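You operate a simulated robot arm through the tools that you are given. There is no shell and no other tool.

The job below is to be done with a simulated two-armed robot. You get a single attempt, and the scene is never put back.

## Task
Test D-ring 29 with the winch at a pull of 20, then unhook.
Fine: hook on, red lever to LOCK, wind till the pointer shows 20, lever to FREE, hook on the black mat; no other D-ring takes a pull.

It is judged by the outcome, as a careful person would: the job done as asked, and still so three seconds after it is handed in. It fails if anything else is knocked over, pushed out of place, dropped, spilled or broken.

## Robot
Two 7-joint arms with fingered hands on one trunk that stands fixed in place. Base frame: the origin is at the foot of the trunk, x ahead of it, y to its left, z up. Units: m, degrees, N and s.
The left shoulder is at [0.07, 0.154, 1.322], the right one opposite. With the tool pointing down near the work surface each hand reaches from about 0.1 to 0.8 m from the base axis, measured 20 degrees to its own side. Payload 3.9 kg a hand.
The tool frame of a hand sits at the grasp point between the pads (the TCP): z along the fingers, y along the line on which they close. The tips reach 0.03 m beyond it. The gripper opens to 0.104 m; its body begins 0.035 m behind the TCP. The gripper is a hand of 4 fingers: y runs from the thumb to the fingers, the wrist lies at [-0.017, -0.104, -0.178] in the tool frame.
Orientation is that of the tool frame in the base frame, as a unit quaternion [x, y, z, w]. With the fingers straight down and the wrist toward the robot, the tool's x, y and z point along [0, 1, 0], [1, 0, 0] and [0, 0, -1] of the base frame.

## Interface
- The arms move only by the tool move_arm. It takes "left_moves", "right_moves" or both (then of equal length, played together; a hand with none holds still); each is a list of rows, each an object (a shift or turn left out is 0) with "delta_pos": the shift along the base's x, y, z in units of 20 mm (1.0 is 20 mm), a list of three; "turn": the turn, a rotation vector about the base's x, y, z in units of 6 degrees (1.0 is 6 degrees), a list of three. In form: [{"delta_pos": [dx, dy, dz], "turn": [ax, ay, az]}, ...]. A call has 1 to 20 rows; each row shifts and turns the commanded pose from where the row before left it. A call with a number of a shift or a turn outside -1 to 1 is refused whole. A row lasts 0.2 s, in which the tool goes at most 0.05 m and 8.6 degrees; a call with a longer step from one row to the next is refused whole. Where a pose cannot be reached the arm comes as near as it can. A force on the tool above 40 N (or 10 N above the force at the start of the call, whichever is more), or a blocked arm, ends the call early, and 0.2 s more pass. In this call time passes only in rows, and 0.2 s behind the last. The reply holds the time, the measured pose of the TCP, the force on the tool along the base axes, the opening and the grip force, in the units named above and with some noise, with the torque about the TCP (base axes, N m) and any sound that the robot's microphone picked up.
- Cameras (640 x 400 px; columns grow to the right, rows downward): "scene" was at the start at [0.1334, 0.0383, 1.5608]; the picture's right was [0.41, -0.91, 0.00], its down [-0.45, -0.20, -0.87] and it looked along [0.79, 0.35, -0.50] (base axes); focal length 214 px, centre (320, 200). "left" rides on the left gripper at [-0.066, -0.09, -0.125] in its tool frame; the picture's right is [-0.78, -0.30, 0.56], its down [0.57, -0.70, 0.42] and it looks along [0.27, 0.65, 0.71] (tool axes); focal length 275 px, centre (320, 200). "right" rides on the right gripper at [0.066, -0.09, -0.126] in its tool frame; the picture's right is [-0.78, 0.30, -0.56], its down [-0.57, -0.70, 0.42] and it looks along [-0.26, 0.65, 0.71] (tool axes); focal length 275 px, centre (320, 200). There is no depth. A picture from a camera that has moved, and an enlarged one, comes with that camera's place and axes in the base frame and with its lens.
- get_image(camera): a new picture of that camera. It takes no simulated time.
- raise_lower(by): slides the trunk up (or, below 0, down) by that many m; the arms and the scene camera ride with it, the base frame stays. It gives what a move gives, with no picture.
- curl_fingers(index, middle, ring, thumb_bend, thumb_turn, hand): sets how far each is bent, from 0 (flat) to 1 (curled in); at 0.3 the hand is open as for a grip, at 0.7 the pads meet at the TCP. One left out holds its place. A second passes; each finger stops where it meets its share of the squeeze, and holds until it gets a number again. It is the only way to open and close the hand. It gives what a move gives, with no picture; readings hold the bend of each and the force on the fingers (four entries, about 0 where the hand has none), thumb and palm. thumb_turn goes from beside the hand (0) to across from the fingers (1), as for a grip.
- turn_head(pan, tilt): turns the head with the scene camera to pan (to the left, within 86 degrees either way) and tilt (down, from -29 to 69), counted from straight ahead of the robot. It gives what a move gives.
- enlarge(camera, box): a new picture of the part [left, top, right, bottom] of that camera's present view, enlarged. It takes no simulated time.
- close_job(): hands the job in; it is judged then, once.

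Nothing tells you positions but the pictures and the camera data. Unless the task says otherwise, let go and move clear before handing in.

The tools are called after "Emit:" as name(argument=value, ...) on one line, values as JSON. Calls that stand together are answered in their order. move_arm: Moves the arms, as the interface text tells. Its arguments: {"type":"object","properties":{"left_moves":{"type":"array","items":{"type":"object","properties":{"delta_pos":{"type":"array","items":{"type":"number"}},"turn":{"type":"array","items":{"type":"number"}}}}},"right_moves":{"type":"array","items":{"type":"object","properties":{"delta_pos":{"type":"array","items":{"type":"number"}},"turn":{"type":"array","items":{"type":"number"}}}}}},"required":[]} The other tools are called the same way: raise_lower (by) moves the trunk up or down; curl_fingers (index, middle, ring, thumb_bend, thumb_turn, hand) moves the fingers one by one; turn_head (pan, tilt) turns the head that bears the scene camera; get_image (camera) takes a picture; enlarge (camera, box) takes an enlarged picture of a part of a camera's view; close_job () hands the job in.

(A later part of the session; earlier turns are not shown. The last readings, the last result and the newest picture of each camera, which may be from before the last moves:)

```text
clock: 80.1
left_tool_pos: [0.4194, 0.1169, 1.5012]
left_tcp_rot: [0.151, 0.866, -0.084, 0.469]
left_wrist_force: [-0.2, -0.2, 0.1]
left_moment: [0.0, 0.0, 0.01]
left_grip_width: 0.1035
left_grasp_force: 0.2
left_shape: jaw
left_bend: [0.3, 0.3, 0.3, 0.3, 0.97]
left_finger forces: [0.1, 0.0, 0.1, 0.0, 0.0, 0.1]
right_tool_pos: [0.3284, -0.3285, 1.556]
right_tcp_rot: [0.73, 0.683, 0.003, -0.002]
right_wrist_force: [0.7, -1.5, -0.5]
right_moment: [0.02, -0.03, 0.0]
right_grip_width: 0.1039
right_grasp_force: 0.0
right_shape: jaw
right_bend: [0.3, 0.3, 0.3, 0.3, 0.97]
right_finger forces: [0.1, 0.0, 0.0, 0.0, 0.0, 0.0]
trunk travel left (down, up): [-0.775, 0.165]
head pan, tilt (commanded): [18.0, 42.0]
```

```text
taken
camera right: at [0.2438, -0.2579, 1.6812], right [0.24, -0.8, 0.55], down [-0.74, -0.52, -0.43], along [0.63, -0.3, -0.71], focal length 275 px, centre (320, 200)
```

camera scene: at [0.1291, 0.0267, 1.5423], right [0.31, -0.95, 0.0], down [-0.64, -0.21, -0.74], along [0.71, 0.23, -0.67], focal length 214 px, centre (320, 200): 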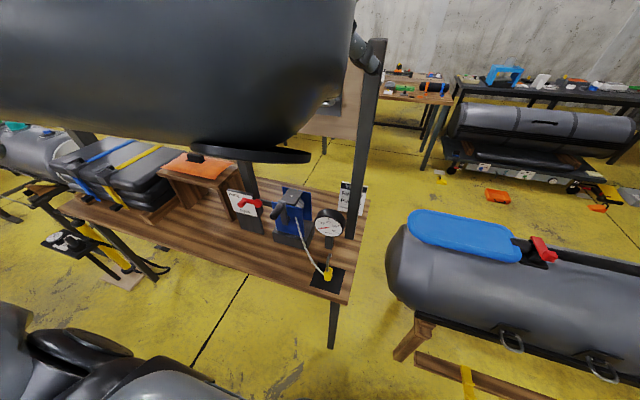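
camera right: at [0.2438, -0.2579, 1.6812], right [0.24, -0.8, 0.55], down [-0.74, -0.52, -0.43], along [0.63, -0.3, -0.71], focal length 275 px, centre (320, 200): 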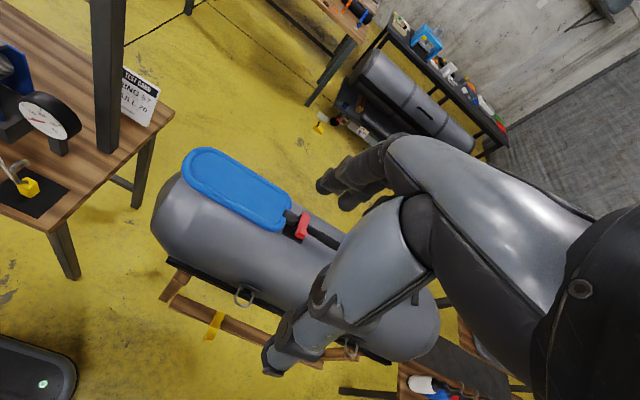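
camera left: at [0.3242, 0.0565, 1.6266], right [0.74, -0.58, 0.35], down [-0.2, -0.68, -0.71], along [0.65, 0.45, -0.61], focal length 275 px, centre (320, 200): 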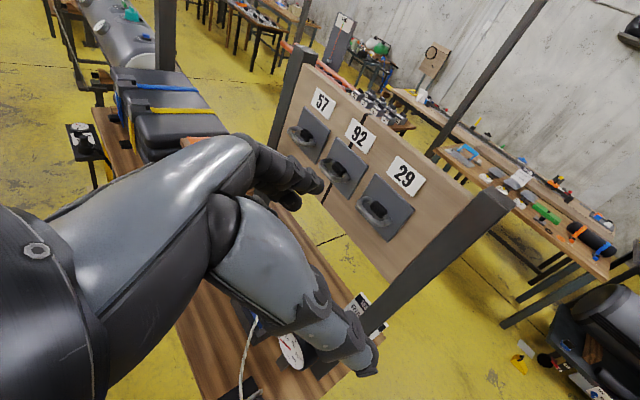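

Everything is clear. I'll zoom on the left hand's own fingers to learn where each fingertip sits before using them near the mat.

Emit:
enlarge(camera="left", box=[200, 120, 400, 390])

Emit:
enlarge(camera="right", box=[240, 120, 440, 390])

Emit:
enlarge(camera="left", box=[340, 140, 460, 260])

```text
1.48 times, centred on (300, 255) of left
camera zoom: at [0.3242, 0.0565, 1.6266], right [0.74, -0.58, 0.35], down [-0.2, -0.68, -0.71], along [0.65, 0.45, -0.61], focal length 408 px, centre (350, 118)
```

zoom: 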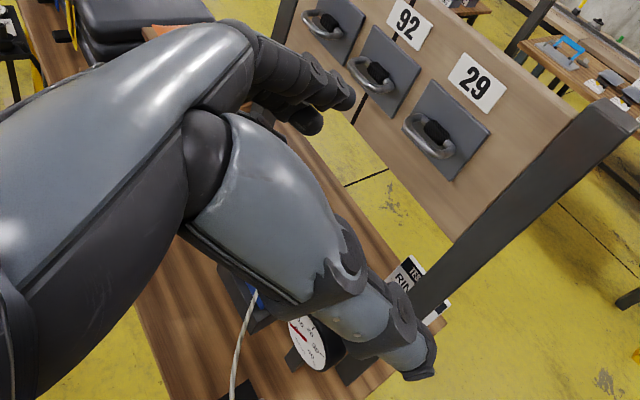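

```text
1.48 times, centred on (340, 255) of right
camera zoom: at [0.2438, -0.2579, 1.6812], right [0.24, -0.8, 0.55], down [-0.74, -0.52, -0.43], along [0.63, -0.3, -0.71], focal length 408 px, centre (290, 118)
```

zoom: 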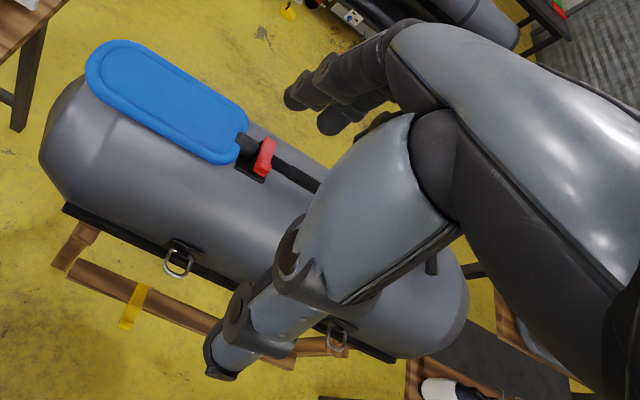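

```text
3.33 times, centred on (400, 200) of left
camera zoom: at [0.3242, 0.0565, 1.6266], right [0.74, -0.58, 0.35], down [-0.2, -0.68, -0.71], along [0.65, 0.45, -0.61], focal length 918 px, centre (53, 200)
```

zoom: 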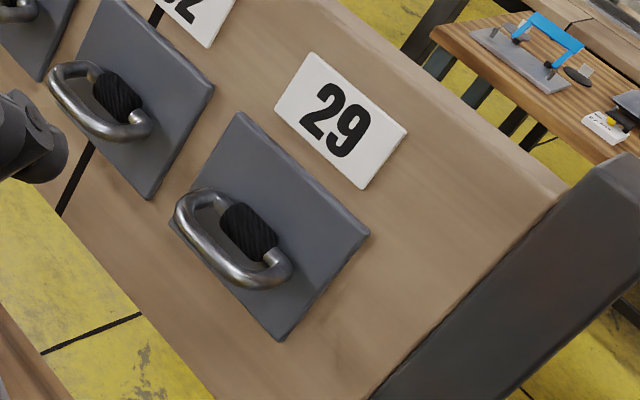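

Index and middle tips oppose the thumb, and the ring finger would touch the mat, so I'll curl the ring finger in. Then I'll lower the trunk most of the way and look.

Emit:
curl_fingers(hand="left", ring=1.0)

Emit:
raise_lower(by=-0.5)

Emit:
turn_head(pan=10, tilt=30)

Emit:
get_image(camera="scene")

Emit:
get_image(camera="left")

Emit:
get_image(camera="right")

```text
clock: 81.1
left_tool_pos: [0.4208, 0.117, 1.5004]
left_tcp_rot: [0.152, 0.866, -0.084, 0.469]
left_wrist_force: [1.0, -0.4, -0.4]
left_moment: [0.01, 0.0, 0.01]
left_grip_width: 0.1046
left_grasp_force: 0.1
left_shape: fingers
left_bend: [0.3, 0.3, 1.0, 0.3, 0.97]
left_finger forces: [0.0, 0.0, 0.0, 0.1, 0.0, 0.0]
right_tool_pos: [0.3306, -0.3268, 1.5554]
right_tcp_rot: [0.731, 0.683, 0.002, -0.001]
right_wrist_force: [-0.4, -1.1, 0.7]
right_moment: [-0.02, 0.01, -0.01]
right_grip_width: 0.1041
right_grasp_force: 0.0
right_shape: jaw
right_bend: [0.3, 0.3, 0.3, 0.3, 0.97]
right_finger forces: [0.0, 0.1, 0.0, 0.0, 0.0, 0.1]
trunk travel left (down, up): [-0.775, 0.165]
head pan, tilt (commanded): [18.0, 42.0]
```

```text
refused: -0.5 is not a number from -0.4 to 0.4
```

```text
clock: 81.8
left_tool_pos: [0.4204, 0.1172, 1.502]
left_tcp_rot: [0.152, 0.867, -0.084, 0.468]
left_wrist_force: [-0.2, 0.1, -0.5]
left_moment: [-0.01, -0.05, -0.02]
left_grip_width: 0.1046
left_grasp_force: 0.1
left_shape: fingers
left_bend: [0.3, 0.3, 1.0, 0.3, 0.97]
left_finger forces: [0.0, 0.1, 0.0, 0.0, 0.0, 0.0]
right_tool_pos: [0.3307, -0.3274, 1.5539]
right_tcp_rot: [0.73, 0.683, 0.003, -0.003]
right_wrist_force: [0.0, -0.3, -0.2]
right_moment: [0.0, 0.0, 0.01]
right_grip_width: 0.1041
right_grasp_force: 0.1
right_shape: jaw
right_bend: [0.3, 0.3, 0.3, 0.3, 0.97]
right_finger forces: [0.0, 0.1, 0.1, 0.0, 0.0, 0.0]
trunk travel left (down, up): [-0.775, 0.165]
head pan, tilt (commanded): [10.0, 30.0]
```

```text
taken
camera scene: at [0.1397, 0.0168, 1.5604], right [0.17, -0.98, 0.0], down [-0.49, -0.09, -0.87], along [0.85, 0.15, -0.5], focal length 214 px, centre (320, 200)
```

scene: 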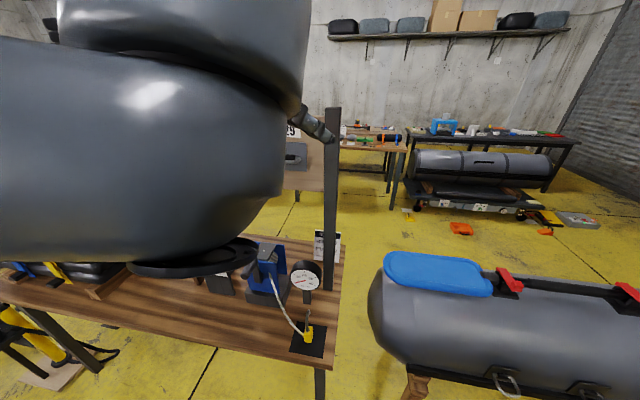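

```text
taken
camera left: at [0.3254, 0.0564, 1.6264], right [0.74, -0.58, 0.35], down [-0.2, -0.68, -0.71], along [0.65, 0.45, -0.61], focal length 275 px, centre (320, 200)
```

left: 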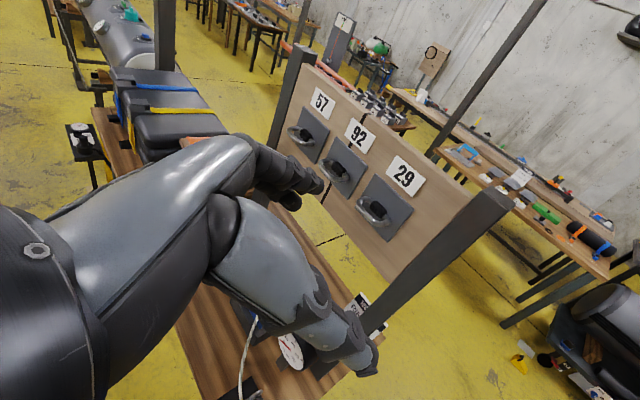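

```text
taken
camera right: at [0.2453, -0.2575, 1.681], right [0.24, -0.8, 0.55], down [-0.74, -0.52, -0.43], along [0.63, -0.3, -0.72], focal length 275 px, centre (320, 200)
```

right: 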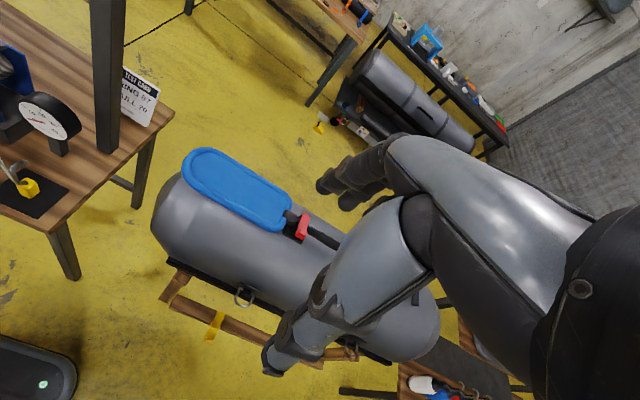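

Trunk steps are limited to 0.4 m. I'll lower in two steps, checking in between that the hand and elbow stay clear of the bench edge.

Emit:
raise_lower(by=-0.4)

Emit:
get_image(camera="scene")

Emit:
get_image(camera="left")

Emit:
get_image(camera="right")

```text
clock: 85.7
left_tool_pos: [0.421, 0.1175, 1.1012]
left_tcp_rot: [0.152, 0.866, -0.084, 0.468]
left_wrist_force: [0.1, 0.5, -0.8]
left_moment: [0.01, -0.04, 0.03]
left_grip_width: 0.1047
left_grasp_force: 0.1
left_shape: fingers
left_bend: [0.3, 0.3, 1.0, 0.3, 0.97]
left_finger forces: [0.1, 0.1, 0.0, 0.0, 0.0, 0.0]
right_tool_pos: [0.3301, -0.3272, 1.1545]
right_tcp_rot: [0.731, 0.682, 0.002, -0.002]
right_wrist_force: [0.3, -0.6, 0.0]
right_moment: [0.01, 0.01, 0.0]
right_grip_width: 0.1041
right_grasp_force: 0.1
right_shape: jaw
right_bend: [0.3, 0.3, 0.3, 0.3, 0.97]
right_finger forces: [0.1, 0.0, 0.0, 0.0, 0.0, 0.0]
trunk travel left (down, up): [-0.375, 0.565]
head pan, tilt (commanded): [10.0, 30.0]
```

```text
taken
camera scene: at [0.1397, 0.0168, 1.1605], right [0.17, -0.98, 0.0], down [-0.49, -0.09, -0.87], along [0.85, 0.15, -0.5], focal length 214 px, centre (320, 200)
```

scene: 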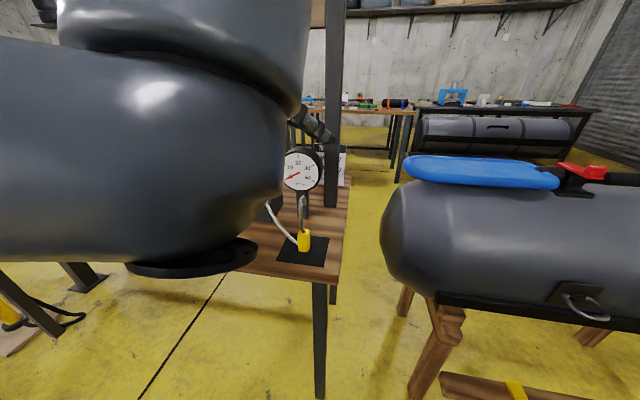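

```text
taken
camera left: at [0.3253, 0.0565, 1.2264], right [0.74, -0.58, 0.35], down [-0.2, -0.68, -0.71], along [0.65, 0.45, -0.61], focal length 275 px, centre (320, 200)
```

left: 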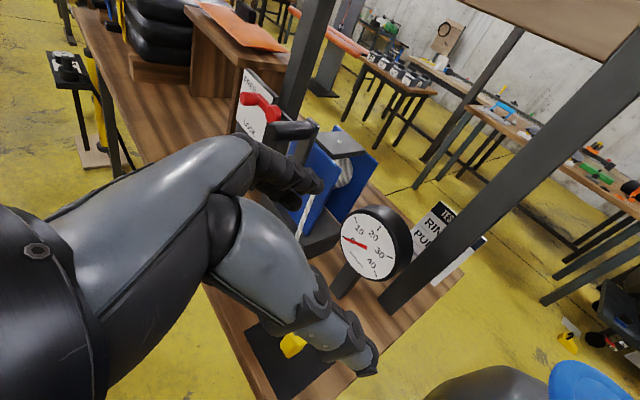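

```text
taken
camera right: at [0.2452, -0.2575, 1.281], right [0.24, -0.8, 0.55], down [-0.74, -0.52, -0.43], along [0.63, -0.3, -0.72], focal length 275 px, centre (320, 200)
```

right: 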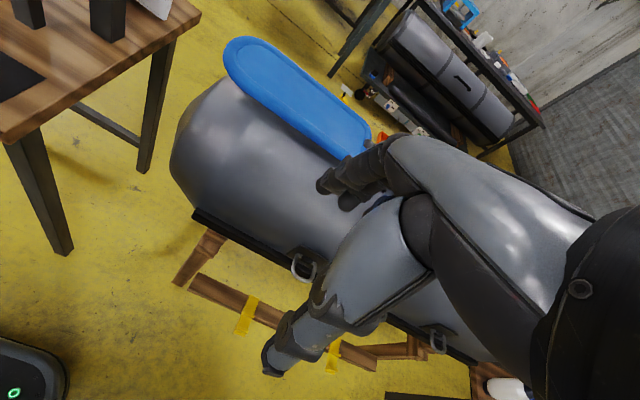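

Both arms are clear. I'll zoom on the hook from this lower angle to refine its position.

Emit:
enlarge(camera="scene", box=[265, 180, 345, 275])

```text
4.21 times, centred on (305, 228) of scene
camera zoom: at [0.1397, 0.0168, 1.1605], right [0.17, -0.98, 0.0], down [-0.49, -0.09, -0.87], along [0.85, 0.15, -0.5], focal length 903 px, centre (383, 84)
```

zoom: 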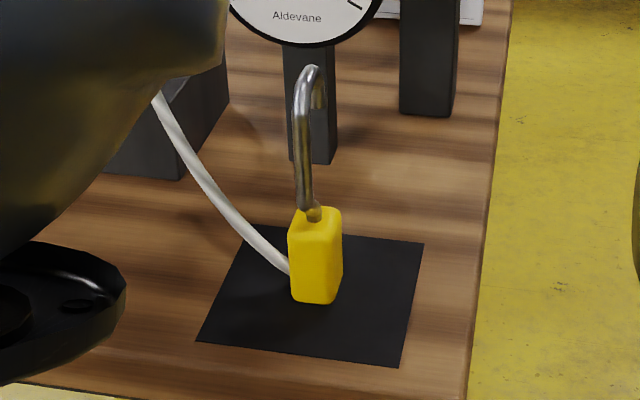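

Refined: body centre about [0.503, 0.118], top at z≈0.865. I'll move the left hand to the pre-grasp point back along the finger direction and lower the trunk further.

Emit:
move_arm(left_moves=[{"delta_pos": [-0.15, 0.8, 0]}, {"delta_pos": [-0.15, 0.8, 0]}])

Emit:
raise_lower(by=-0.2)

Emit:
get_image(camera="scene")

Emit:
get_image(camera="left")

Emit:
get_image(camera="right")

```text
clock: 86.3
left_tool_pos: [0.4142, 0.1503, 1.1001]
left_tcp_rot: [0.152, 0.866, -0.084, 0.468]
left_wrist_force: [-0.3, -0.1, 0.0]
left_moment: [-0.04, 0.02, -0.01]
left_grip_width: 0.1047
left_grasp_force: 0.0
left_shape: fingers
left_bend: [0.3, 0.3, 1.0, 0.3, 0.97]
left_finger forces: [0.1, 0.0, 0.0, 0.0, 0.1, 0.0]
right_tool_pos: [0.3299, -0.3268, 1.155]
right_tcp_rot: [0.73, 0.683, 0.003, -0.002]
right_wrist_force: [0.2, 0.8, 0.0]
right_moment: [-0.03, -0.01, 0.0]
right_grip_width: 0.104
right_grasp_force: 0.0
right_shape: jaw
right_bend: [0.3, 0.3, 0.3, 0.3, 0.97]
right_finger forces: [0.1, 0.0, 0.0, 0.1, 0.0, 0.1]
trunk travel left (down, up): [-0.375, 0.565]
head pan, tilt (commanded): [10.0, 30.0]
```

```text
clock: 88.4
left_tool_pos: [0.4149, 0.1488, 0.9017]
left_tcp_rot: [0.152, 0.866, -0.084, 0.468]
left_wrist_force: [0.4, -0.6, -0.4]
left_moment: [0.03, 0.04, -0.02]
left_grip_width: 0.1047
left_grasp_force: 0.0
left_shape: fingers
left_bend: [0.3, 0.3, 1.0, 0.3, 0.97]
left_finger forces: [0.0, 0.0, 0.0, 0.0, 0.1, 0.0]
right_tool_pos: [0.3296, -0.3281, 0.9557]
right_tcp_rot: [0.731, 0.683, 0.002, -0.002]
right_wrist_force: [0.3, 0.9, -0.7]
right_moment: [-0.02, 0.01, -0.02]
right_grip_width: 0.104
right_grasp_force: 0.0
right_shape: jaw
right_bend: [0.3, 0.3, 0.3, 0.3, 0.97]
right_finger forces: [0.0, 0.1, 0.1, 0.1, 0.0, 0.0]
trunk travel left (down, up): [-0.175, 0.765]
head pan, tilt (commanded): [10.0, 30.0]
```

```text
taken
camera scene: at [0.1397, 0.0169, 0.9605], right [0.17, -0.98, 0.0], down [-0.49, -0.09, -0.87], along [0.85, 0.15, -0.5], focal length 214 px, centre (320, 200)
```

scene: 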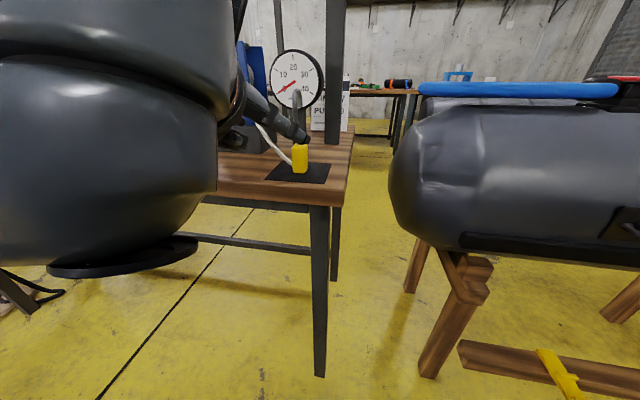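

```text
taken
camera left: at [0.3197, 0.0882, 1.0263], right [0.74, -0.58, 0.35], down [-0.2, -0.68, -0.71], along [0.65, 0.45, -0.61], focal length 275 px, centre (320, 200)
```

left: 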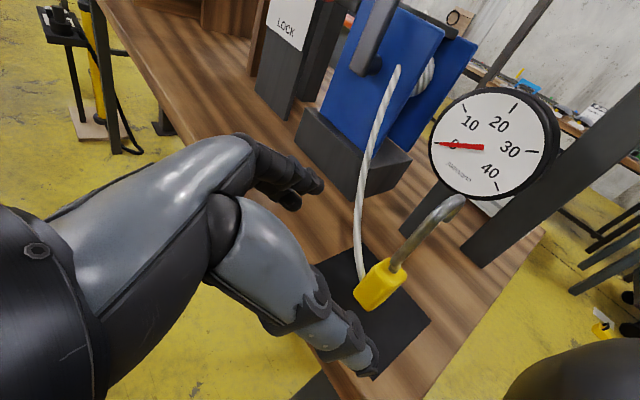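

```text
taken
camera right: at [0.2452, -0.2574, 1.081], right [0.24, -0.8, 0.55], down [-0.74, -0.52, -0.43], along [0.63, -0.3, -0.72], focal length 275 px, centre (320, 200)
```

right: 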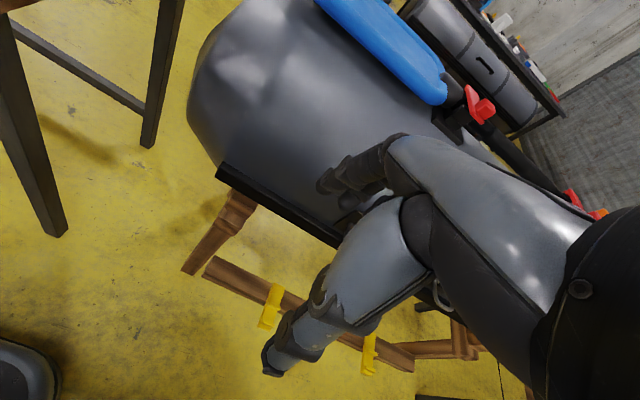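

The hand camera confirms my position estimate of the hook within about 2 mm; it lies right along the finger direction. I'll lower the last few centimetres and slide in around the yellow body.

Emit:
raise_lower(by=-0.035)

Emit:
move_arm(left_moves=[{"delta_pos": [0.5, -0.175, 0]}, {"delta_pos": [0.5, -0.175, 0]}, {"delta_pos": [0.5, -0.175, 0]}, {"delta_pos": [0.5, -0.175, 0]}, {"delta_pos": [0.5, -0.175, 0]}, {"delta_pos": [0.5, -0.175, 0]}])

Emit:
get_image(camera="left")

Emit:
get_image(camera="scene")

```text
clock: 89.2
left_tool_pos: [0.4149, 0.1501, 0.8668]
left_tcp_rot: [0.152, 0.866, -0.085, 0.469]
left_wrist_force: [0.4, 0.1, -1.5]
left_moment: [0.02, -0.02, 0.0]
left_grip_width: 0.1048
left_grasp_force: 0.0
left_shape: fingers
left_bend: [0.3, 0.3, 1.0, 0.3, 0.97]
left_finger forces: [0.1, 0.0, 0.0, 0.0, 0.0, 0.0]
right_tool_pos: [0.3307, -0.327, 0.9203]
right_tcp_rot: [0.731, 0.682, 0.002, -0.002]
right_wrist_force: [0.3, -0.5, 0.6]
right_moment: [-0.02, -0.02, -0.04]
right_grip_width: 0.1037
right_grasp_force: 0.1
right_shape: jaw
right_bend: [0.3, 0.3, 0.3, 0.3, 0.97]
right_finger forces: [0.1, 0.0, 0.0, 0.0, 0.0, 0.0]
trunk travel left (down, up): [-0.14, 0.8]
head pan, tilt (commanded): [10.0, 30.0]
```

```text
clock: 90.6
left_tool_pos: [0.4757, 0.1283, 0.8668]
left_tcp_rot: [0.152, 0.866, -0.084, 0.468]
left_wrist_force: [-0.4, -0.7, -0.7]
left_moment: [0.03, 0.04, -0.01]
left_grip_width: 0.1046
left_grasp_force: 0.1
left_shape: fingers
left_bend: [0.3, 0.3, 1.0, 0.3, 0.97]
left_finger forces: [0.1, 0.1, 0.0, 0.0, 0.0, 0.0]
right_tool_pos: [0.3302, -0.3278, 0.9196]
right_tcp_rot: [0.731, 0.683, 0.003, -0.003]
right_wrist_force: [-0.3, 0.0, -0.9]
right_moment: [0.01, 0.02, 0.0]
right_grip_width: 0.1039
right_grasp_force: 0.0
right_shape: jaw
right_bend: [0.3, 0.3, 0.3, 0.3, 0.97]
right_finger forces: [0.1, 0.0, 0.0, 0.1, 0.0, 0.0]
trunk travel left (down, up): [-0.14, 0.8]
head pan, tilt (commanded): [10.0, 30.0]
```

```text
taken
camera left: at [0.3804, 0.0673, 0.9922], right [0.74, -0.58, 0.35], down [-0.2, -0.68, -0.71], along [0.65, 0.45, -0.62], focal length 275 px, centre (320, 200)
```

left: 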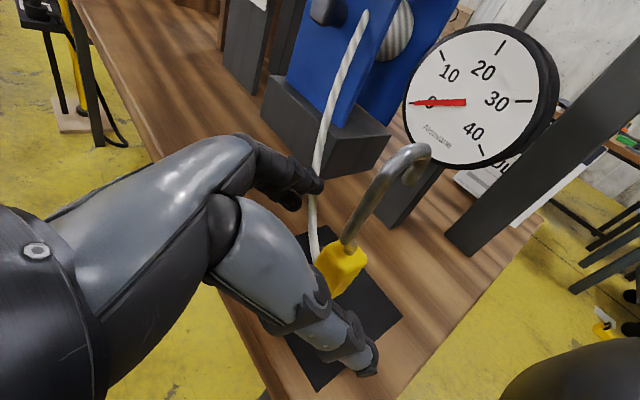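

```text
taken
camera scene: at [0.1399, 0.0168, 0.9254], right [0.17, -0.98, 0.0], down [-0.49, -0.09, -0.87], along [0.85, 0.15, -0.5], focal length 214 px, centre (320, 200)
```

scene: 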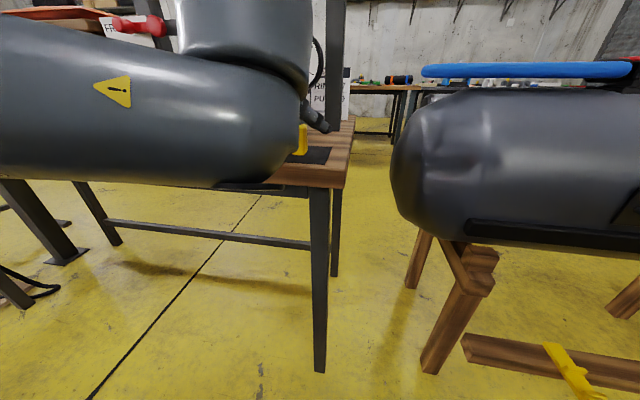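

The yellow body is now between thumb and fingers. I'll go the last 2 cm, then close the thumb, index and middle fingers.

Emit:
move_arm(left_moves=[{"delta_pos": [0.47, -0.17, 0]}, {"delta_pos": [0.47, -0.17, 0]}])

Emit:
enlarge(camera="left", box=[220, 110, 440, 390])

```text
clock: 91.2
left_tool_pos: [0.4954, 0.1217, 0.8654]
left_tcp_rot: [0.151, 0.866, -0.084, 0.469]
left_wrist_force: [0.4, -0.1, -0.2]
left_moment: [0.0, -0.02, 0.02]
left_grip_width: 0.1048
left_grasp_force: 0.2
left_shape: fingers
left_bend: [0.3, 0.3, 1.0, 0.3, 0.97]
left_finger forces: [0.0, 0.1, 0.0, 0.0, 0.1, 0.0]
right_tool_pos: [0.3314, -0.3291, 0.9195]
right_tcp_rot: [0.731, 0.683, 0.003, -0.003]
right_wrist_force: [0.0, 0.9, 0.0]
right_moment: [0.01, 0.02, -0.03]
right_grip_width: 0.1041
right_grasp_force: 0.0
right_shape: jaw
right_bend: [0.3, 0.3, 0.3, 0.3, 0.97]
right_finger forces: [0.0, 0.1, 0.1, 0.0, 0.0, 0.1]
trunk travel left (down, up): [-0.14, 0.8]
head pan, tilt (commanded): [10.0, 30.0]
```

```text
1.43 times, centred on (330, 250) of left
camera zoom: at [0.3989, 0.0603, 0.9909], right [0.74, -0.58, 0.35], down [-0.2, -0.68, -0.71], along [0.65, 0.45, -0.61], focal length 393 px, centre (306, 129)
```

zoom: 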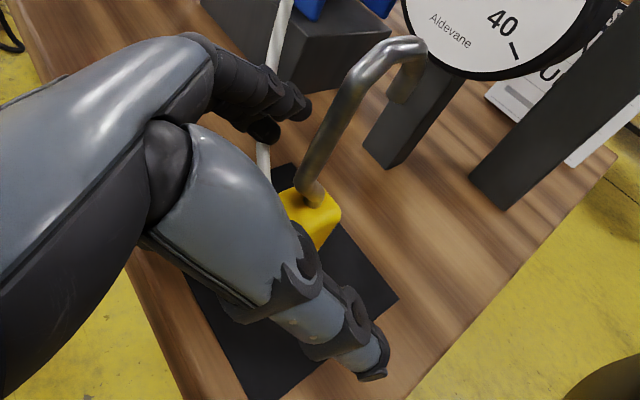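

The body sits between the pads with the steel C free above. I'll close gently in two steps.

Emit:
curl_fingers(hand="left", index=0.5, middle=0.5, thumb_bend=0.5)

Emit:
enlarge(camera="left", box=[220, 110, 440, 390])

```text
clock: 92.2
left_tool_pos: [0.4935, 0.1202, 0.8657]
left_tcp_rot: [0.152, 0.866, -0.084, 0.468]
left_wrist_force: [0.2, -0.1, 0.0]
left_moment: [0.04, 0.04, 0.05]
left_grip_width: 0.0541
left_grasp_force: 0.0
left_shape: fingers
left_bend: [0.5, 0.5, 1.0, 0.5, 0.97]
left_finger forces: [0.0, 0.1, 0.0, 0.0, 0.0, 0.1]
right_tool_pos: [0.3305, -0.3277, 0.9202]
right_tcp_rot: [0.73, 0.683, 0.002, -0.002]
right_wrist_force: [0.5, -0.7, -0.1]
right_moment: [-0.01, -0.01, 0.03]
right_grip_width: 0.1041
right_grasp_force: 0.1
right_shape: jaw
right_bend: [0.3, 0.3, 0.3, 0.3, 0.97]
right_finger forces: [0.1, 0.1, 0.1, 0.0, 0.0, 0.0]
trunk travel left (down, up): [-0.14, 0.8]
head pan, tilt (commanded): [10.0, 30.0]
```

```text
1.43 times, centred on (330, 250) of left
camera zoom: at [0.3987, 0.0604, 0.9908], right [0.74, -0.58, 0.35], down [-0.2, -0.68, -0.71], along [0.65, 0.45, -0.61], focal length 393 px, centre (306, 129)
```

zoom: 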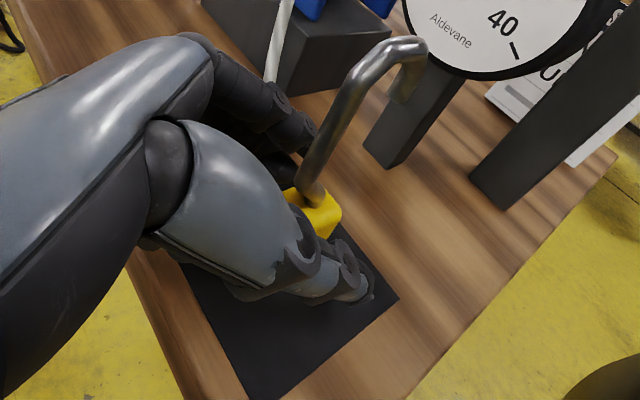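

Both sides are close and the hook hasn't moved. Now closing to grip.

Emit:
curl_fingers(hand="left", index=0.7, middle=0.7, thumb_bend=0.7)

Emit:
enlarge(camera="left", box=[220, 110, 440, 390])

Emit:
get_image(camera="scene")

```text
clock: 93.2
left_tool_pos: [0.4948, 0.1216, 0.8663]
left_tcp_rot: [0.152, 0.866, -0.085, 0.469]
left_wrist_force: [-0.2, -0.1, 2.0]
left_moment: [0.04, -0.08, 0.0]
left_grip_width: 0.0119
left_grasp_force: 7.7
left_shape: fingers
left_bend: [0.67, 0.66, 1.0, 0.66, 0.96]
left_finger forces: [2.8, 4.4, 0.0, 0.0, 7.0, 0.0]
right_tool_pos: [0.3306, -0.3275, 0.9199]
right_tcp_rot: [0.731, 0.683, 0.003, -0.002]
right_wrist_force: [-0.6, -0.7, 0.5]
right_moment: [0.0, -0.02, -0.02]
right_grip_width: 0.104
right_grasp_force: 0.2
right_shape: jaw
right_bend: [0.3, 0.3, 0.3, 0.3, 0.97]
right_finger forces: [0.1, 0.0, 0.0, 0.0, 0.0, 0.1]
trunk travel left (down, up): [-0.14, 0.8]
head pan, tilt (commanded): [10.0, 30.0]
```

```text
1.43 times, centred on (330, 250) of left
camera zoom: at [0.3986, 0.0604, 0.9909], right [0.74, -0.58, 0.35], down [-0.2, -0.68, -0.71], along [0.65, 0.45, -0.61], focal length 393 px, centre (306, 129)
```

zoom: 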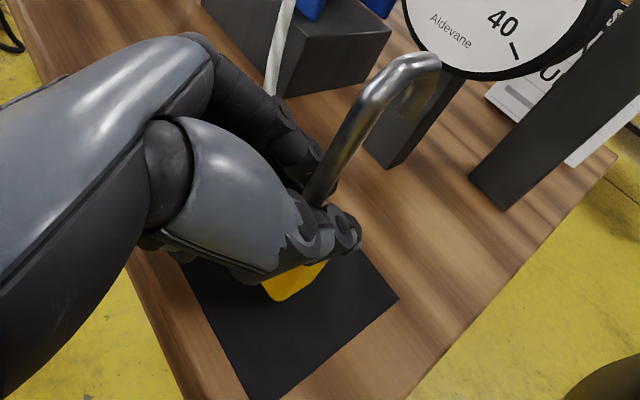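

```text
taken
camera scene: at [0.1397, 0.0169, 0.9255], right [0.17, -0.98, 0.0], down [-0.49, -0.09, -0.87], along [0.85, 0.15, -0.5], focal length 214 px, centre (320, 200)
```

scene: 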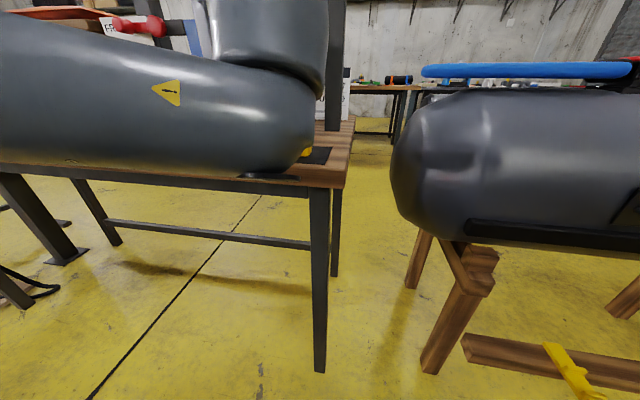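

The grip holds with about 7 N, though the pads closed to about 12 mm, so they may be on the steel just above the body. I'll look closer before lifting.

Emit:
enlarge(camera="left", box=[280, 140, 420, 330])

Emit:
get_image(camera="right")

```text
2.11 times, centred on (350, 235) of left
camera zoom: at [0.3986, 0.0604, 0.9909], right [0.74, -0.58, 0.35], down [-0.2, -0.68, -0.71], along [0.65, 0.45, -0.61], focal length 580 px, centre (257, 126)
```

zoom: 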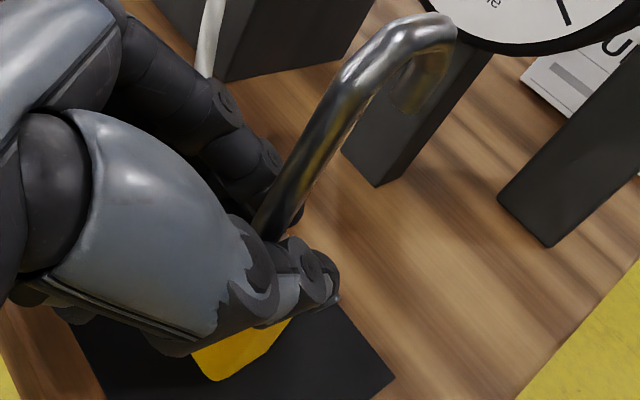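

```text
taken
camera right: at [0.2452, -0.2575, 1.046], right [0.24, -0.8, 0.55], down [-0.74, -0.52, -0.43], along [0.63, -0.3, -0.72], focal length 275 px, centre (320, 200)
```

right: 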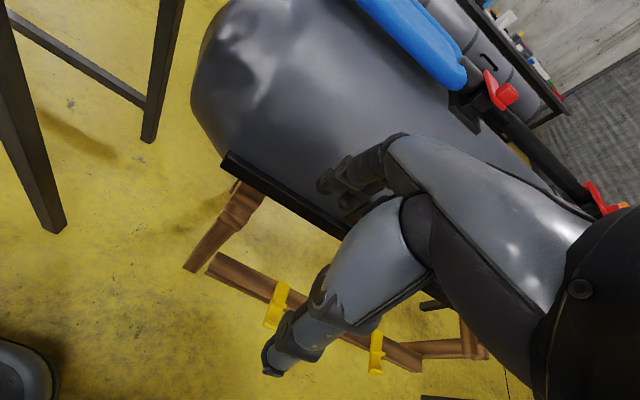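

The hook looks upright with the pads around its neck just above the body. I'll lift a little with the trunk and check that it comes along securely.

Emit:
raise_lower(by=0.02)

Emit:
get_image(camera="left")

Emit:
enlarge(camera="scene", box=[260, 80, 380, 200])

```text
clock: 93.9
left_tool_pos: [0.4935, 0.1216, 0.8852]
left_tcp_rot: [0.153, 0.866, -0.084, 0.468]
left_wrist_force: [0.0, 0.0, -2.5]
left_moment: [0.01, 0.01, 0.0]
left_grip_width: 0.0079
left_grasp_force: 4.2
left_shape: fingers
left_bend: [0.7, 0.67, 1.0, 0.67, 0.96]
left_finger forces: [0.0, 3.4, 0.0, 0.0, 4.2, 0.1]
right_tool_pos: [0.3299, -0.327, 0.9394]
right_tcp_rot: [0.731, 0.682, 0.002, -0.003]
right_wrist_force: [-0.1, -0.7, 0.3]
right_moment: [-0.02, 0.0, -0.01]
right_grip_width: 0.1038
right_grasp_force: 0.0
right_shape: jaw
right_bend: [0.3, 0.3, 0.3, 0.3, 0.97]
right_finger forces: [0.0, 0.0, 0.1, 0.1, 0.1, 0.1]
trunk travel left (down, up): [-0.16, 0.78]
head pan, tilt (commanded): [10.0, 30.0]
```

```text
taken
camera left: at [0.3991, 0.0604, 1.0105], right [0.74, -0.58, 0.35], down [-0.2, -0.68, -0.71], along [0.65, 0.45, -0.61], focal length 275 px, centre (320, 200)
```

left: 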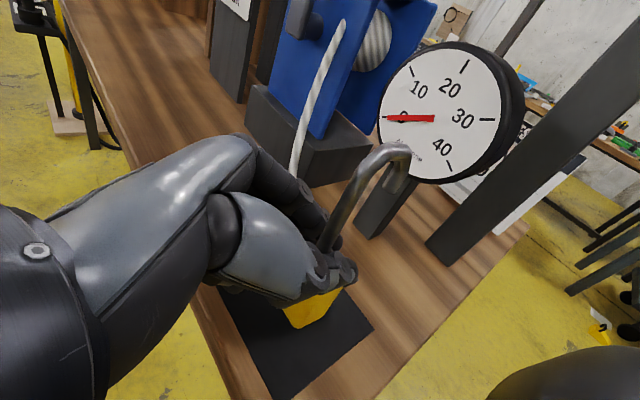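

```text
3.33 times, centred on (320, 140) of scene
camera zoom: at [0.14, 0.0168, 0.9454], right [0.17, -0.98, 0.0], down [-0.49, -0.09, -0.87], along [0.85, 0.15, -0.5], focal length 715 px, centre (320, 400)
```

zoom: 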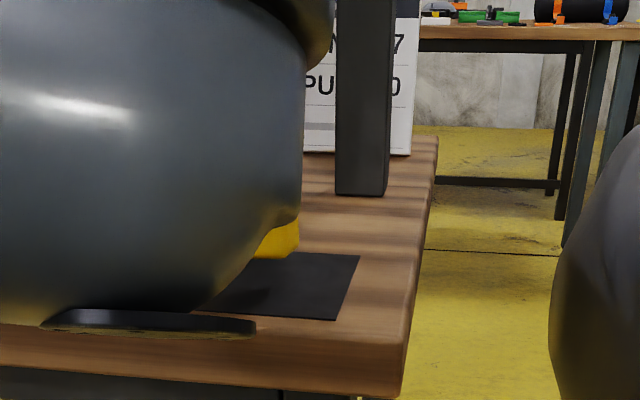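

The hook did lift (about 2.5 N), but only middle finger and thumb hold it by the neck and the index touches nothing. I'll set it back down on the mat and regrasp a bit better rather than risk a drop.

Emit:
raise_lower(by=-0.018)

Emit:
enlarge(camera="left", box=[220, 110, 440, 390])

Emit:
enlarge(camera="scene", box=[260, 80, 380, 200])

```text
clock: 94.5
left_tool_pos: [0.4933, 0.1198, 0.8681]
left_tcp_rot: [0.153, 0.866, -0.085, 0.469]
left_wrist_force: [-0.4, -0.8, 1.7]
left_moment: [-0.02, -0.01, -0.01]
left_grip_width: 0.008
left_grasp_force: 4.3
left_shape: fingers
left_bend: [0.7, 0.67, 1.0, 0.67, 0.96]
left_finger forces: [0.1, 3.2, 0.0, 0.0, 6.1, 0.1]
right_tool_pos: [0.3302, -0.327, 0.9223]
right_tcp_rot: [0.731, 0.682, 0.003, -0.002]
right_wrist_force: [0.0, -0.5, 0.2]
right_moment: [0.04, -0.01, -0.02]
right_grip_width: 0.1041
right_grasp_force: 0.1
right_shape: jaw
right_bend: [0.3, 0.3, 0.3, 0.3, 0.97]
right_finger forces: [0.1, 0.0, 0.0, 0.0, 0.0, 0.0]
trunk travel left (down, up): [-0.142, 0.798]
head pan, tilt (commanded): [10.0, 30.0]
```

```text
1.43 times, centred on (330, 250) of left
camera zoom: at [0.3983, 0.0604, 0.9933], right [0.73, -0.58, 0.35], down [-0.2, -0.68, -0.71], along [0.65, 0.45, -0.61], focal length 393 px, centre (306, 129)
```

zoom: 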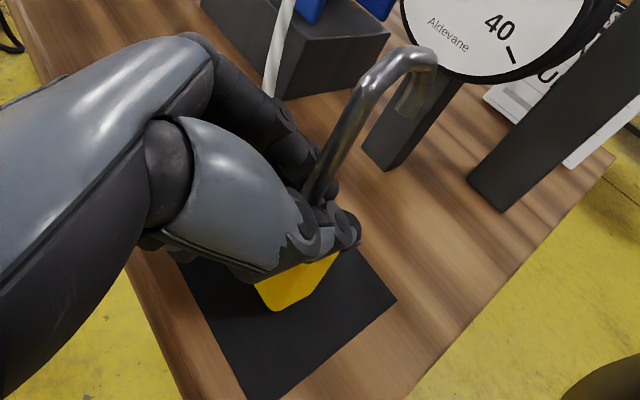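

```text
3.33 times, centred on (320, 140) of scene
camera zoom: at [0.1396, 0.0169, 0.9275], right [0.17, -0.98, 0.0], down [-0.49, -0.09, -0.87], along [0.85, 0.15, -0.5], focal length 715 px, centre (320, 400)
```

zoom: 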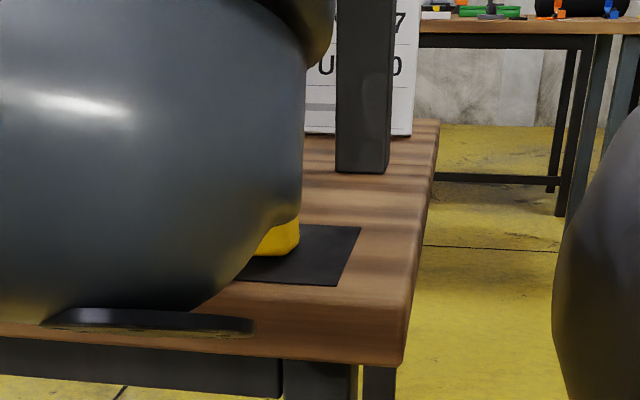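

The hook is back on the mat. I'll open the fingers and check how it stands.

Emit:
curl_fingers(hand="left", index=0.5, middle=0.5, thumb_bend=0.5)

Emit:
enlarge(camera="left", box=[220, 110, 440, 390])

Emit:
enlarge(camera="scene", box=[260, 80, 380, 200])

```text
clock: 95.5
left_tool_pos: [0.4937, 0.1207, 0.8683]
left_tcp_rot: [0.152, 0.866, -0.085, 0.468]
left_wrist_force: [-0.8, 0.1, 0.2]
left_moment: [0.03, 0.0, 0.02]
left_grip_width: 0.0534
left_grasp_force: 0.1
left_shape: fingers
left_bend: [0.5, 0.5, 1.0, 0.5, 0.97]
left_finger forces: [0.1, 0.1, 0.0, 0.0, 0.0, 0.0]
right_tool_pos: [0.33, -0.327, 0.9213]
right_tcp_rot: [0.731, 0.682, 0.002, -0.002]
right_wrist_force: [0.6, -0.2, -0.1]
right_moment: [0.04, 0.01, -0.01]
right_grip_width: 0.1039
right_grasp_force: 0.1
right_shape: jaw
right_bend: [0.3, 0.3, 0.3, 0.3, 0.97]
right_finger forces: [0.0, 0.0, 0.0, 0.0, 0.0, 0.0]
trunk travel left (down, up): [-0.142, 0.798]
head pan, tilt (commanded): [10.0, 30.0]
```

```text
1.43 times, centred on (330, 250) of left
camera zoom: at [0.3987, 0.0604, 0.9928], right [0.74, -0.58, 0.35], down [-0.2, -0.68, -0.71], along [0.65, 0.45, -0.61], focal length 393 px, centre (306, 129)
```

zoom: 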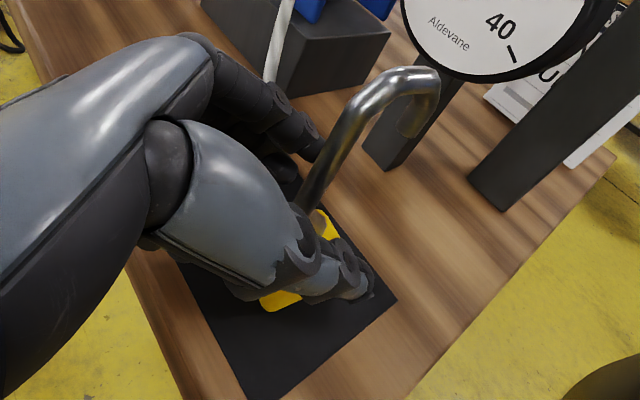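

```text
3.33 times, centred on (320, 140) of scene
camera zoom: at [0.1397, 0.0168, 0.9275], right [0.17, -0.98, 0.0], down [-0.49, -0.09, -0.87], along [0.85, 0.15, -0.5], focal length 715 px, centre (320, 400)
```

zoom: 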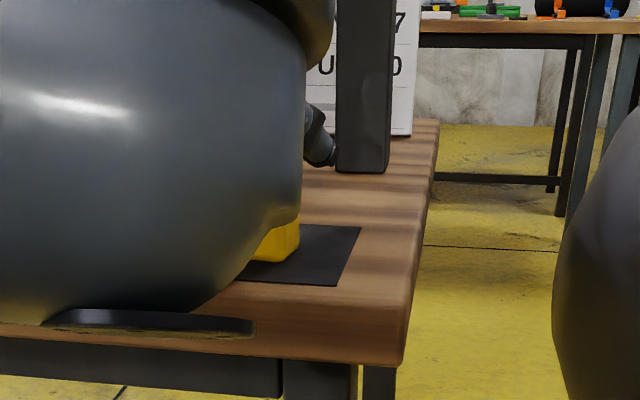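

The hook stands on its own. I'll open the hand fully to see exactly where it stands now.

Emit:
curl_fingers(hand="left", index=0.3, middle=0.3, thumb_bend=0.3)

Emit:
move_arm(left_moves=[{"delta_pos": [-0.5, 0.17, 0]}, {"delta_pos": [-0.5, 0.17, 0]}, {"delta_pos": [-0.5, 0.17, 0]}, {"delta_pos": [-0.5, 0.17, 0]}, {"delta_pos": [-0.5, 0.17, 0]}, {"delta_pos": [-0.5, 0.17, 0]}])

Emit:
get_image(camera="left")

Emit:
enlarge(camera="left", box=[290, 170, 470, 330])

Emit:
enlarge(camera="scene", box=[260, 80, 380, 200])

```text
clock: 96.5
left_tool_pos: [0.4951, 0.1208, 0.8683]
left_tcp_rot: [0.152, 0.867, -0.083, 0.468]
left_wrist_force: [-0.3, -0.8, -0.6]
left_moment: [0.01, -0.04, -0.01]
left_grip_width: 0.1043
left_grasp_force: 0.2
left_shape: fingers
left_bend: [0.3, 0.3, 1.0, 0.3, 0.97]
left_finger forces: [0.0, 0.0, 0.0, 0.0, 0.1, 0.0]
right_tool_pos: [0.3312, -0.328, 0.923]
right_tcp_rot: [0.731, 0.683, 0.002, -0.002]
right_wrist_force: [0.0, -0.1, -0.4]
right_moment: [-0.02, -0.01, 0.01]
right_grip_width: 0.1042
right_grasp_force: 0.1
right_shape: jaw
right_bend: [0.3, 0.3, 0.3, 0.3, 0.97]
right_finger forces: [0.0, 0.0, 0.0, 0.0, 0.0, 0.0]
trunk travel left (down, up): [-0.142, 0.798]
head pan, tilt (commanded): [10.0, 30.0]
```

```text
clock: 97.9
left_tool_pos: [0.4343, 0.1419, 0.8681]
left_tcp_rot: [0.152, 0.866, -0.085, 0.468]
left_wrist_force: [0.2, 0.3, 0.0]
left_moment: [-0.01, 0.0, 0.0]
left_grip_width: 0.1041
left_grasp_force: 0.0
left_shape: fingers
left_bend: [0.3, 0.3, 1.0, 0.3, 0.97]
left_finger forces: [0.0, 0.0, 0.1, 0.0, 0.1, 0.2]
right_tool_pos: [0.3305, -0.3278, 0.9229]
right_tcp_rot: [0.731, 0.682, 0.003, -0.002]
right_wrist_force: [-0.5, -0.2, -0.1]
right_moment: [0.01, 0.0, 0.02]
right_grip_width: 0.1038
right_grasp_force: 0.1
right_shape: jaw
right_bend: [0.3, 0.3, 0.3, 0.3, 0.97]
right_finger forces: [0.1, 0.1, 0.1, 0.0, 0.1, 0.0]
trunk travel left (down, up): [-0.142, 0.798]
head pan, tilt (commanded): [10.0, 30.0]
```

```text
taken
camera left: at [0.3384, 0.0817, 0.9925], right [0.74, -0.58, 0.35], down [-0.2, -0.68, -0.71], along [0.65, 0.45, -0.61], focal length 275 px, centre (320, 200)
```

left: 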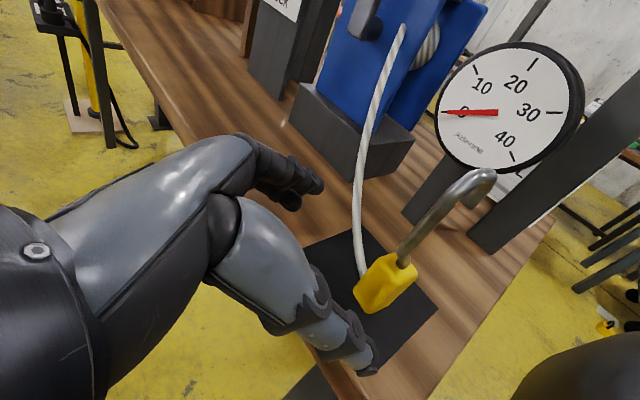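

```text
2.50 times, centred on (380, 250) of left
camera zoom: at [0.3384, 0.0817, 0.9925], right [0.74, -0.58, 0.35], down [-0.2, -0.68, -0.71], along [0.65, 0.45, -0.61], focal length 688 px, centre (170, 75)
```

zoom: 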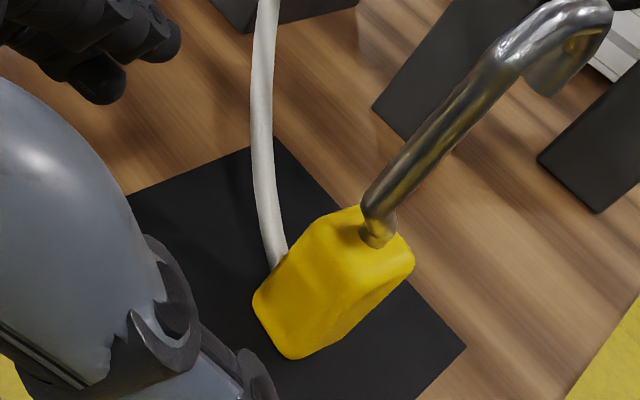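

```text
3.33 times, centred on (320, 140) of scene
camera zoom: at [0.1396, 0.0169, 0.9275], right [0.17, -0.98, 0.0], down [-0.49, -0.09, -0.87], along [0.85, 0.15, -0.5], focal length 715 px, centre (320, 400)
```

zoom: 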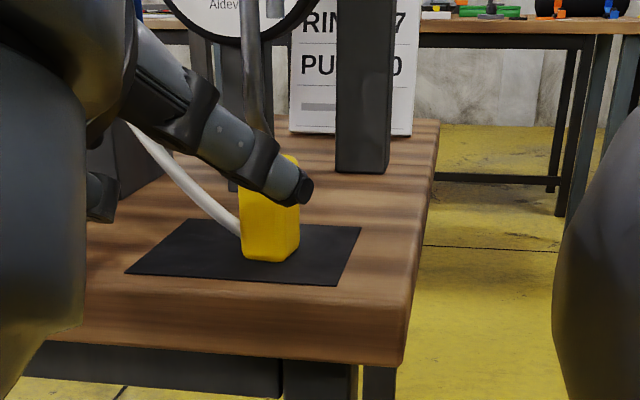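

Using only the accurate head-camera axes from three heights, the mat is at z≈0.801 (lower than I first thought), and the hook now stands at about [0.509, 0.109], turned about 17° to match my fingers. So I need to grip about 2 cm lower to hold the body. I'll lower and re-approach.

Emit:
raise_lower(by=-0.021)

Emit:
move_arm(left_moves=[{"delta_pos": [0.43, -0.19, 0]}, {"delta_pos": [0.43, -0.19, 0]}, {"delta_pos": [0.43, -0.19, 0]}, {"delta_pos": [0.43, -0.19, 0]}, {"delta_pos": [0.43, -0.19, 0]}, {"delta_pos": [0.43, -0.19, 0]}, {"delta_pos": [0.43, -0.19, 0]}, {"delta_pos": [0.43, -0.19, 0]}])

Emit:
get_image(camera="left")

Emit:
enlarge(camera="scene", box=[240, 60, 380, 200])

```text
clock: 98.6
left_tool_pos: [0.4333, 0.1428, 0.8457]
left_tcp_rot: [0.153, 0.866, -0.085, 0.469]
left_wrist_force: [0.1, 1.0, -0.2]
left_moment: [-0.03, 0.0, 0.0]
left_grip_width: 0.1043
left_grasp_force: 0.1
left_shape: fingers
left_bend: [0.3, 0.3, 1.0, 0.3, 0.97]
left_finger forces: [0.0, 0.0, 0.1, 0.0, 0.0, 0.0]
right_tool_pos: [0.3313, -0.3278, 0.9011]
right_tcp_rot: [0.73, 0.683, 0.003, -0.003]
right_wrist_force: [1.2, 0.0, -0.3]
right_moment: [0.02, 0.02, -0.02]
right_grip_width: 0.1037
right_grasp_force: 0.1
right_shape: jaw
right_bend: [0.3, 0.3, 0.3, 0.3, 0.97]
right_finger forces: [0.0, 0.0, 0.0, 0.1, 0.0, 0.0]
trunk travel left (down, up): [-0.121, 0.819]
head pan, tilt (commanded): [10.0, 30.0]
```

```text
clock: 100.4
left_tool_pos: [0.5043, 0.1128, 0.8459]
left_tcp_rot: [0.153, 0.866, -0.085, 0.468]
left_wrist_force: [0.5, 0.4, -0.2]
left_moment: [-0.01, 0.02, -0.02]
left_grip_width: 0.1043
left_grasp_force: 0.0
left_shape: fingers
left_bend: [0.3, 0.3, 1.0, 0.3, 0.97]
left_finger forces: [0.1, 0.1, 0.0, 0.0, 0.0, 0.1]
right_tool_pos: [0.33, -0.3266, 0.9005]
right_tcp_rot: [0.73, 0.683, 0.002, -0.002]
right_wrist_force: [-0.3, 0.0, 0.1]
right_moment: [0.0, -0.01, 0.0]
right_grip_width: 0.1041
right_grasp_force: 0.0
right_shape: jaw
right_bend: [0.3, 0.3, 0.3, 0.3, 0.97]
right_finger forces: [0.0, 0.0, 0.1, 0.0, 0.0, 0.0]
trunk travel left (down, up): [-0.121, 0.819]
head pan, tilt (commanded): [10.0, 30.0]
```

```text
taken
camera left: at [0.4084, 0.0512, 0.9707], right [0.74, -0.58, 0.35], down [-0.2, -0.68, -0.71], along [0.65, 0.45, -0.61], focal length 275 px, centre (320, 200)
```

left: 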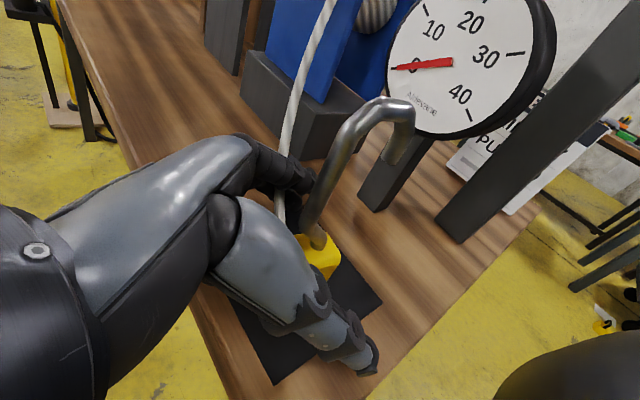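

```text
2.86 times, centred on (310, 130) of scene
camera zoom: at [0.1399, 0.0168, 0.9064], right [0.17, -0.98, 0.0], down [-0.49, -0.09, -0.87], along [0.85, 0.15, -0.5], focal length 613 px, centre (349, 400)
```

zoom: 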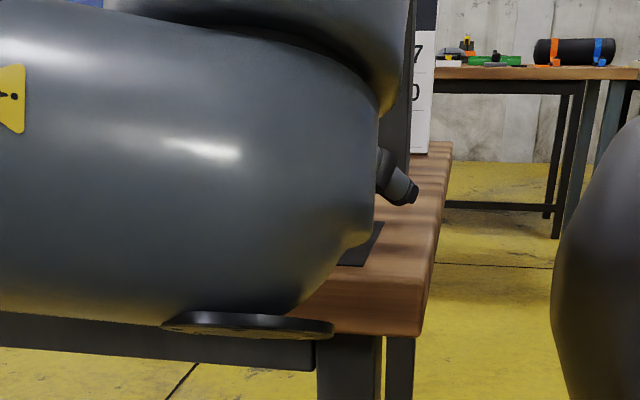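

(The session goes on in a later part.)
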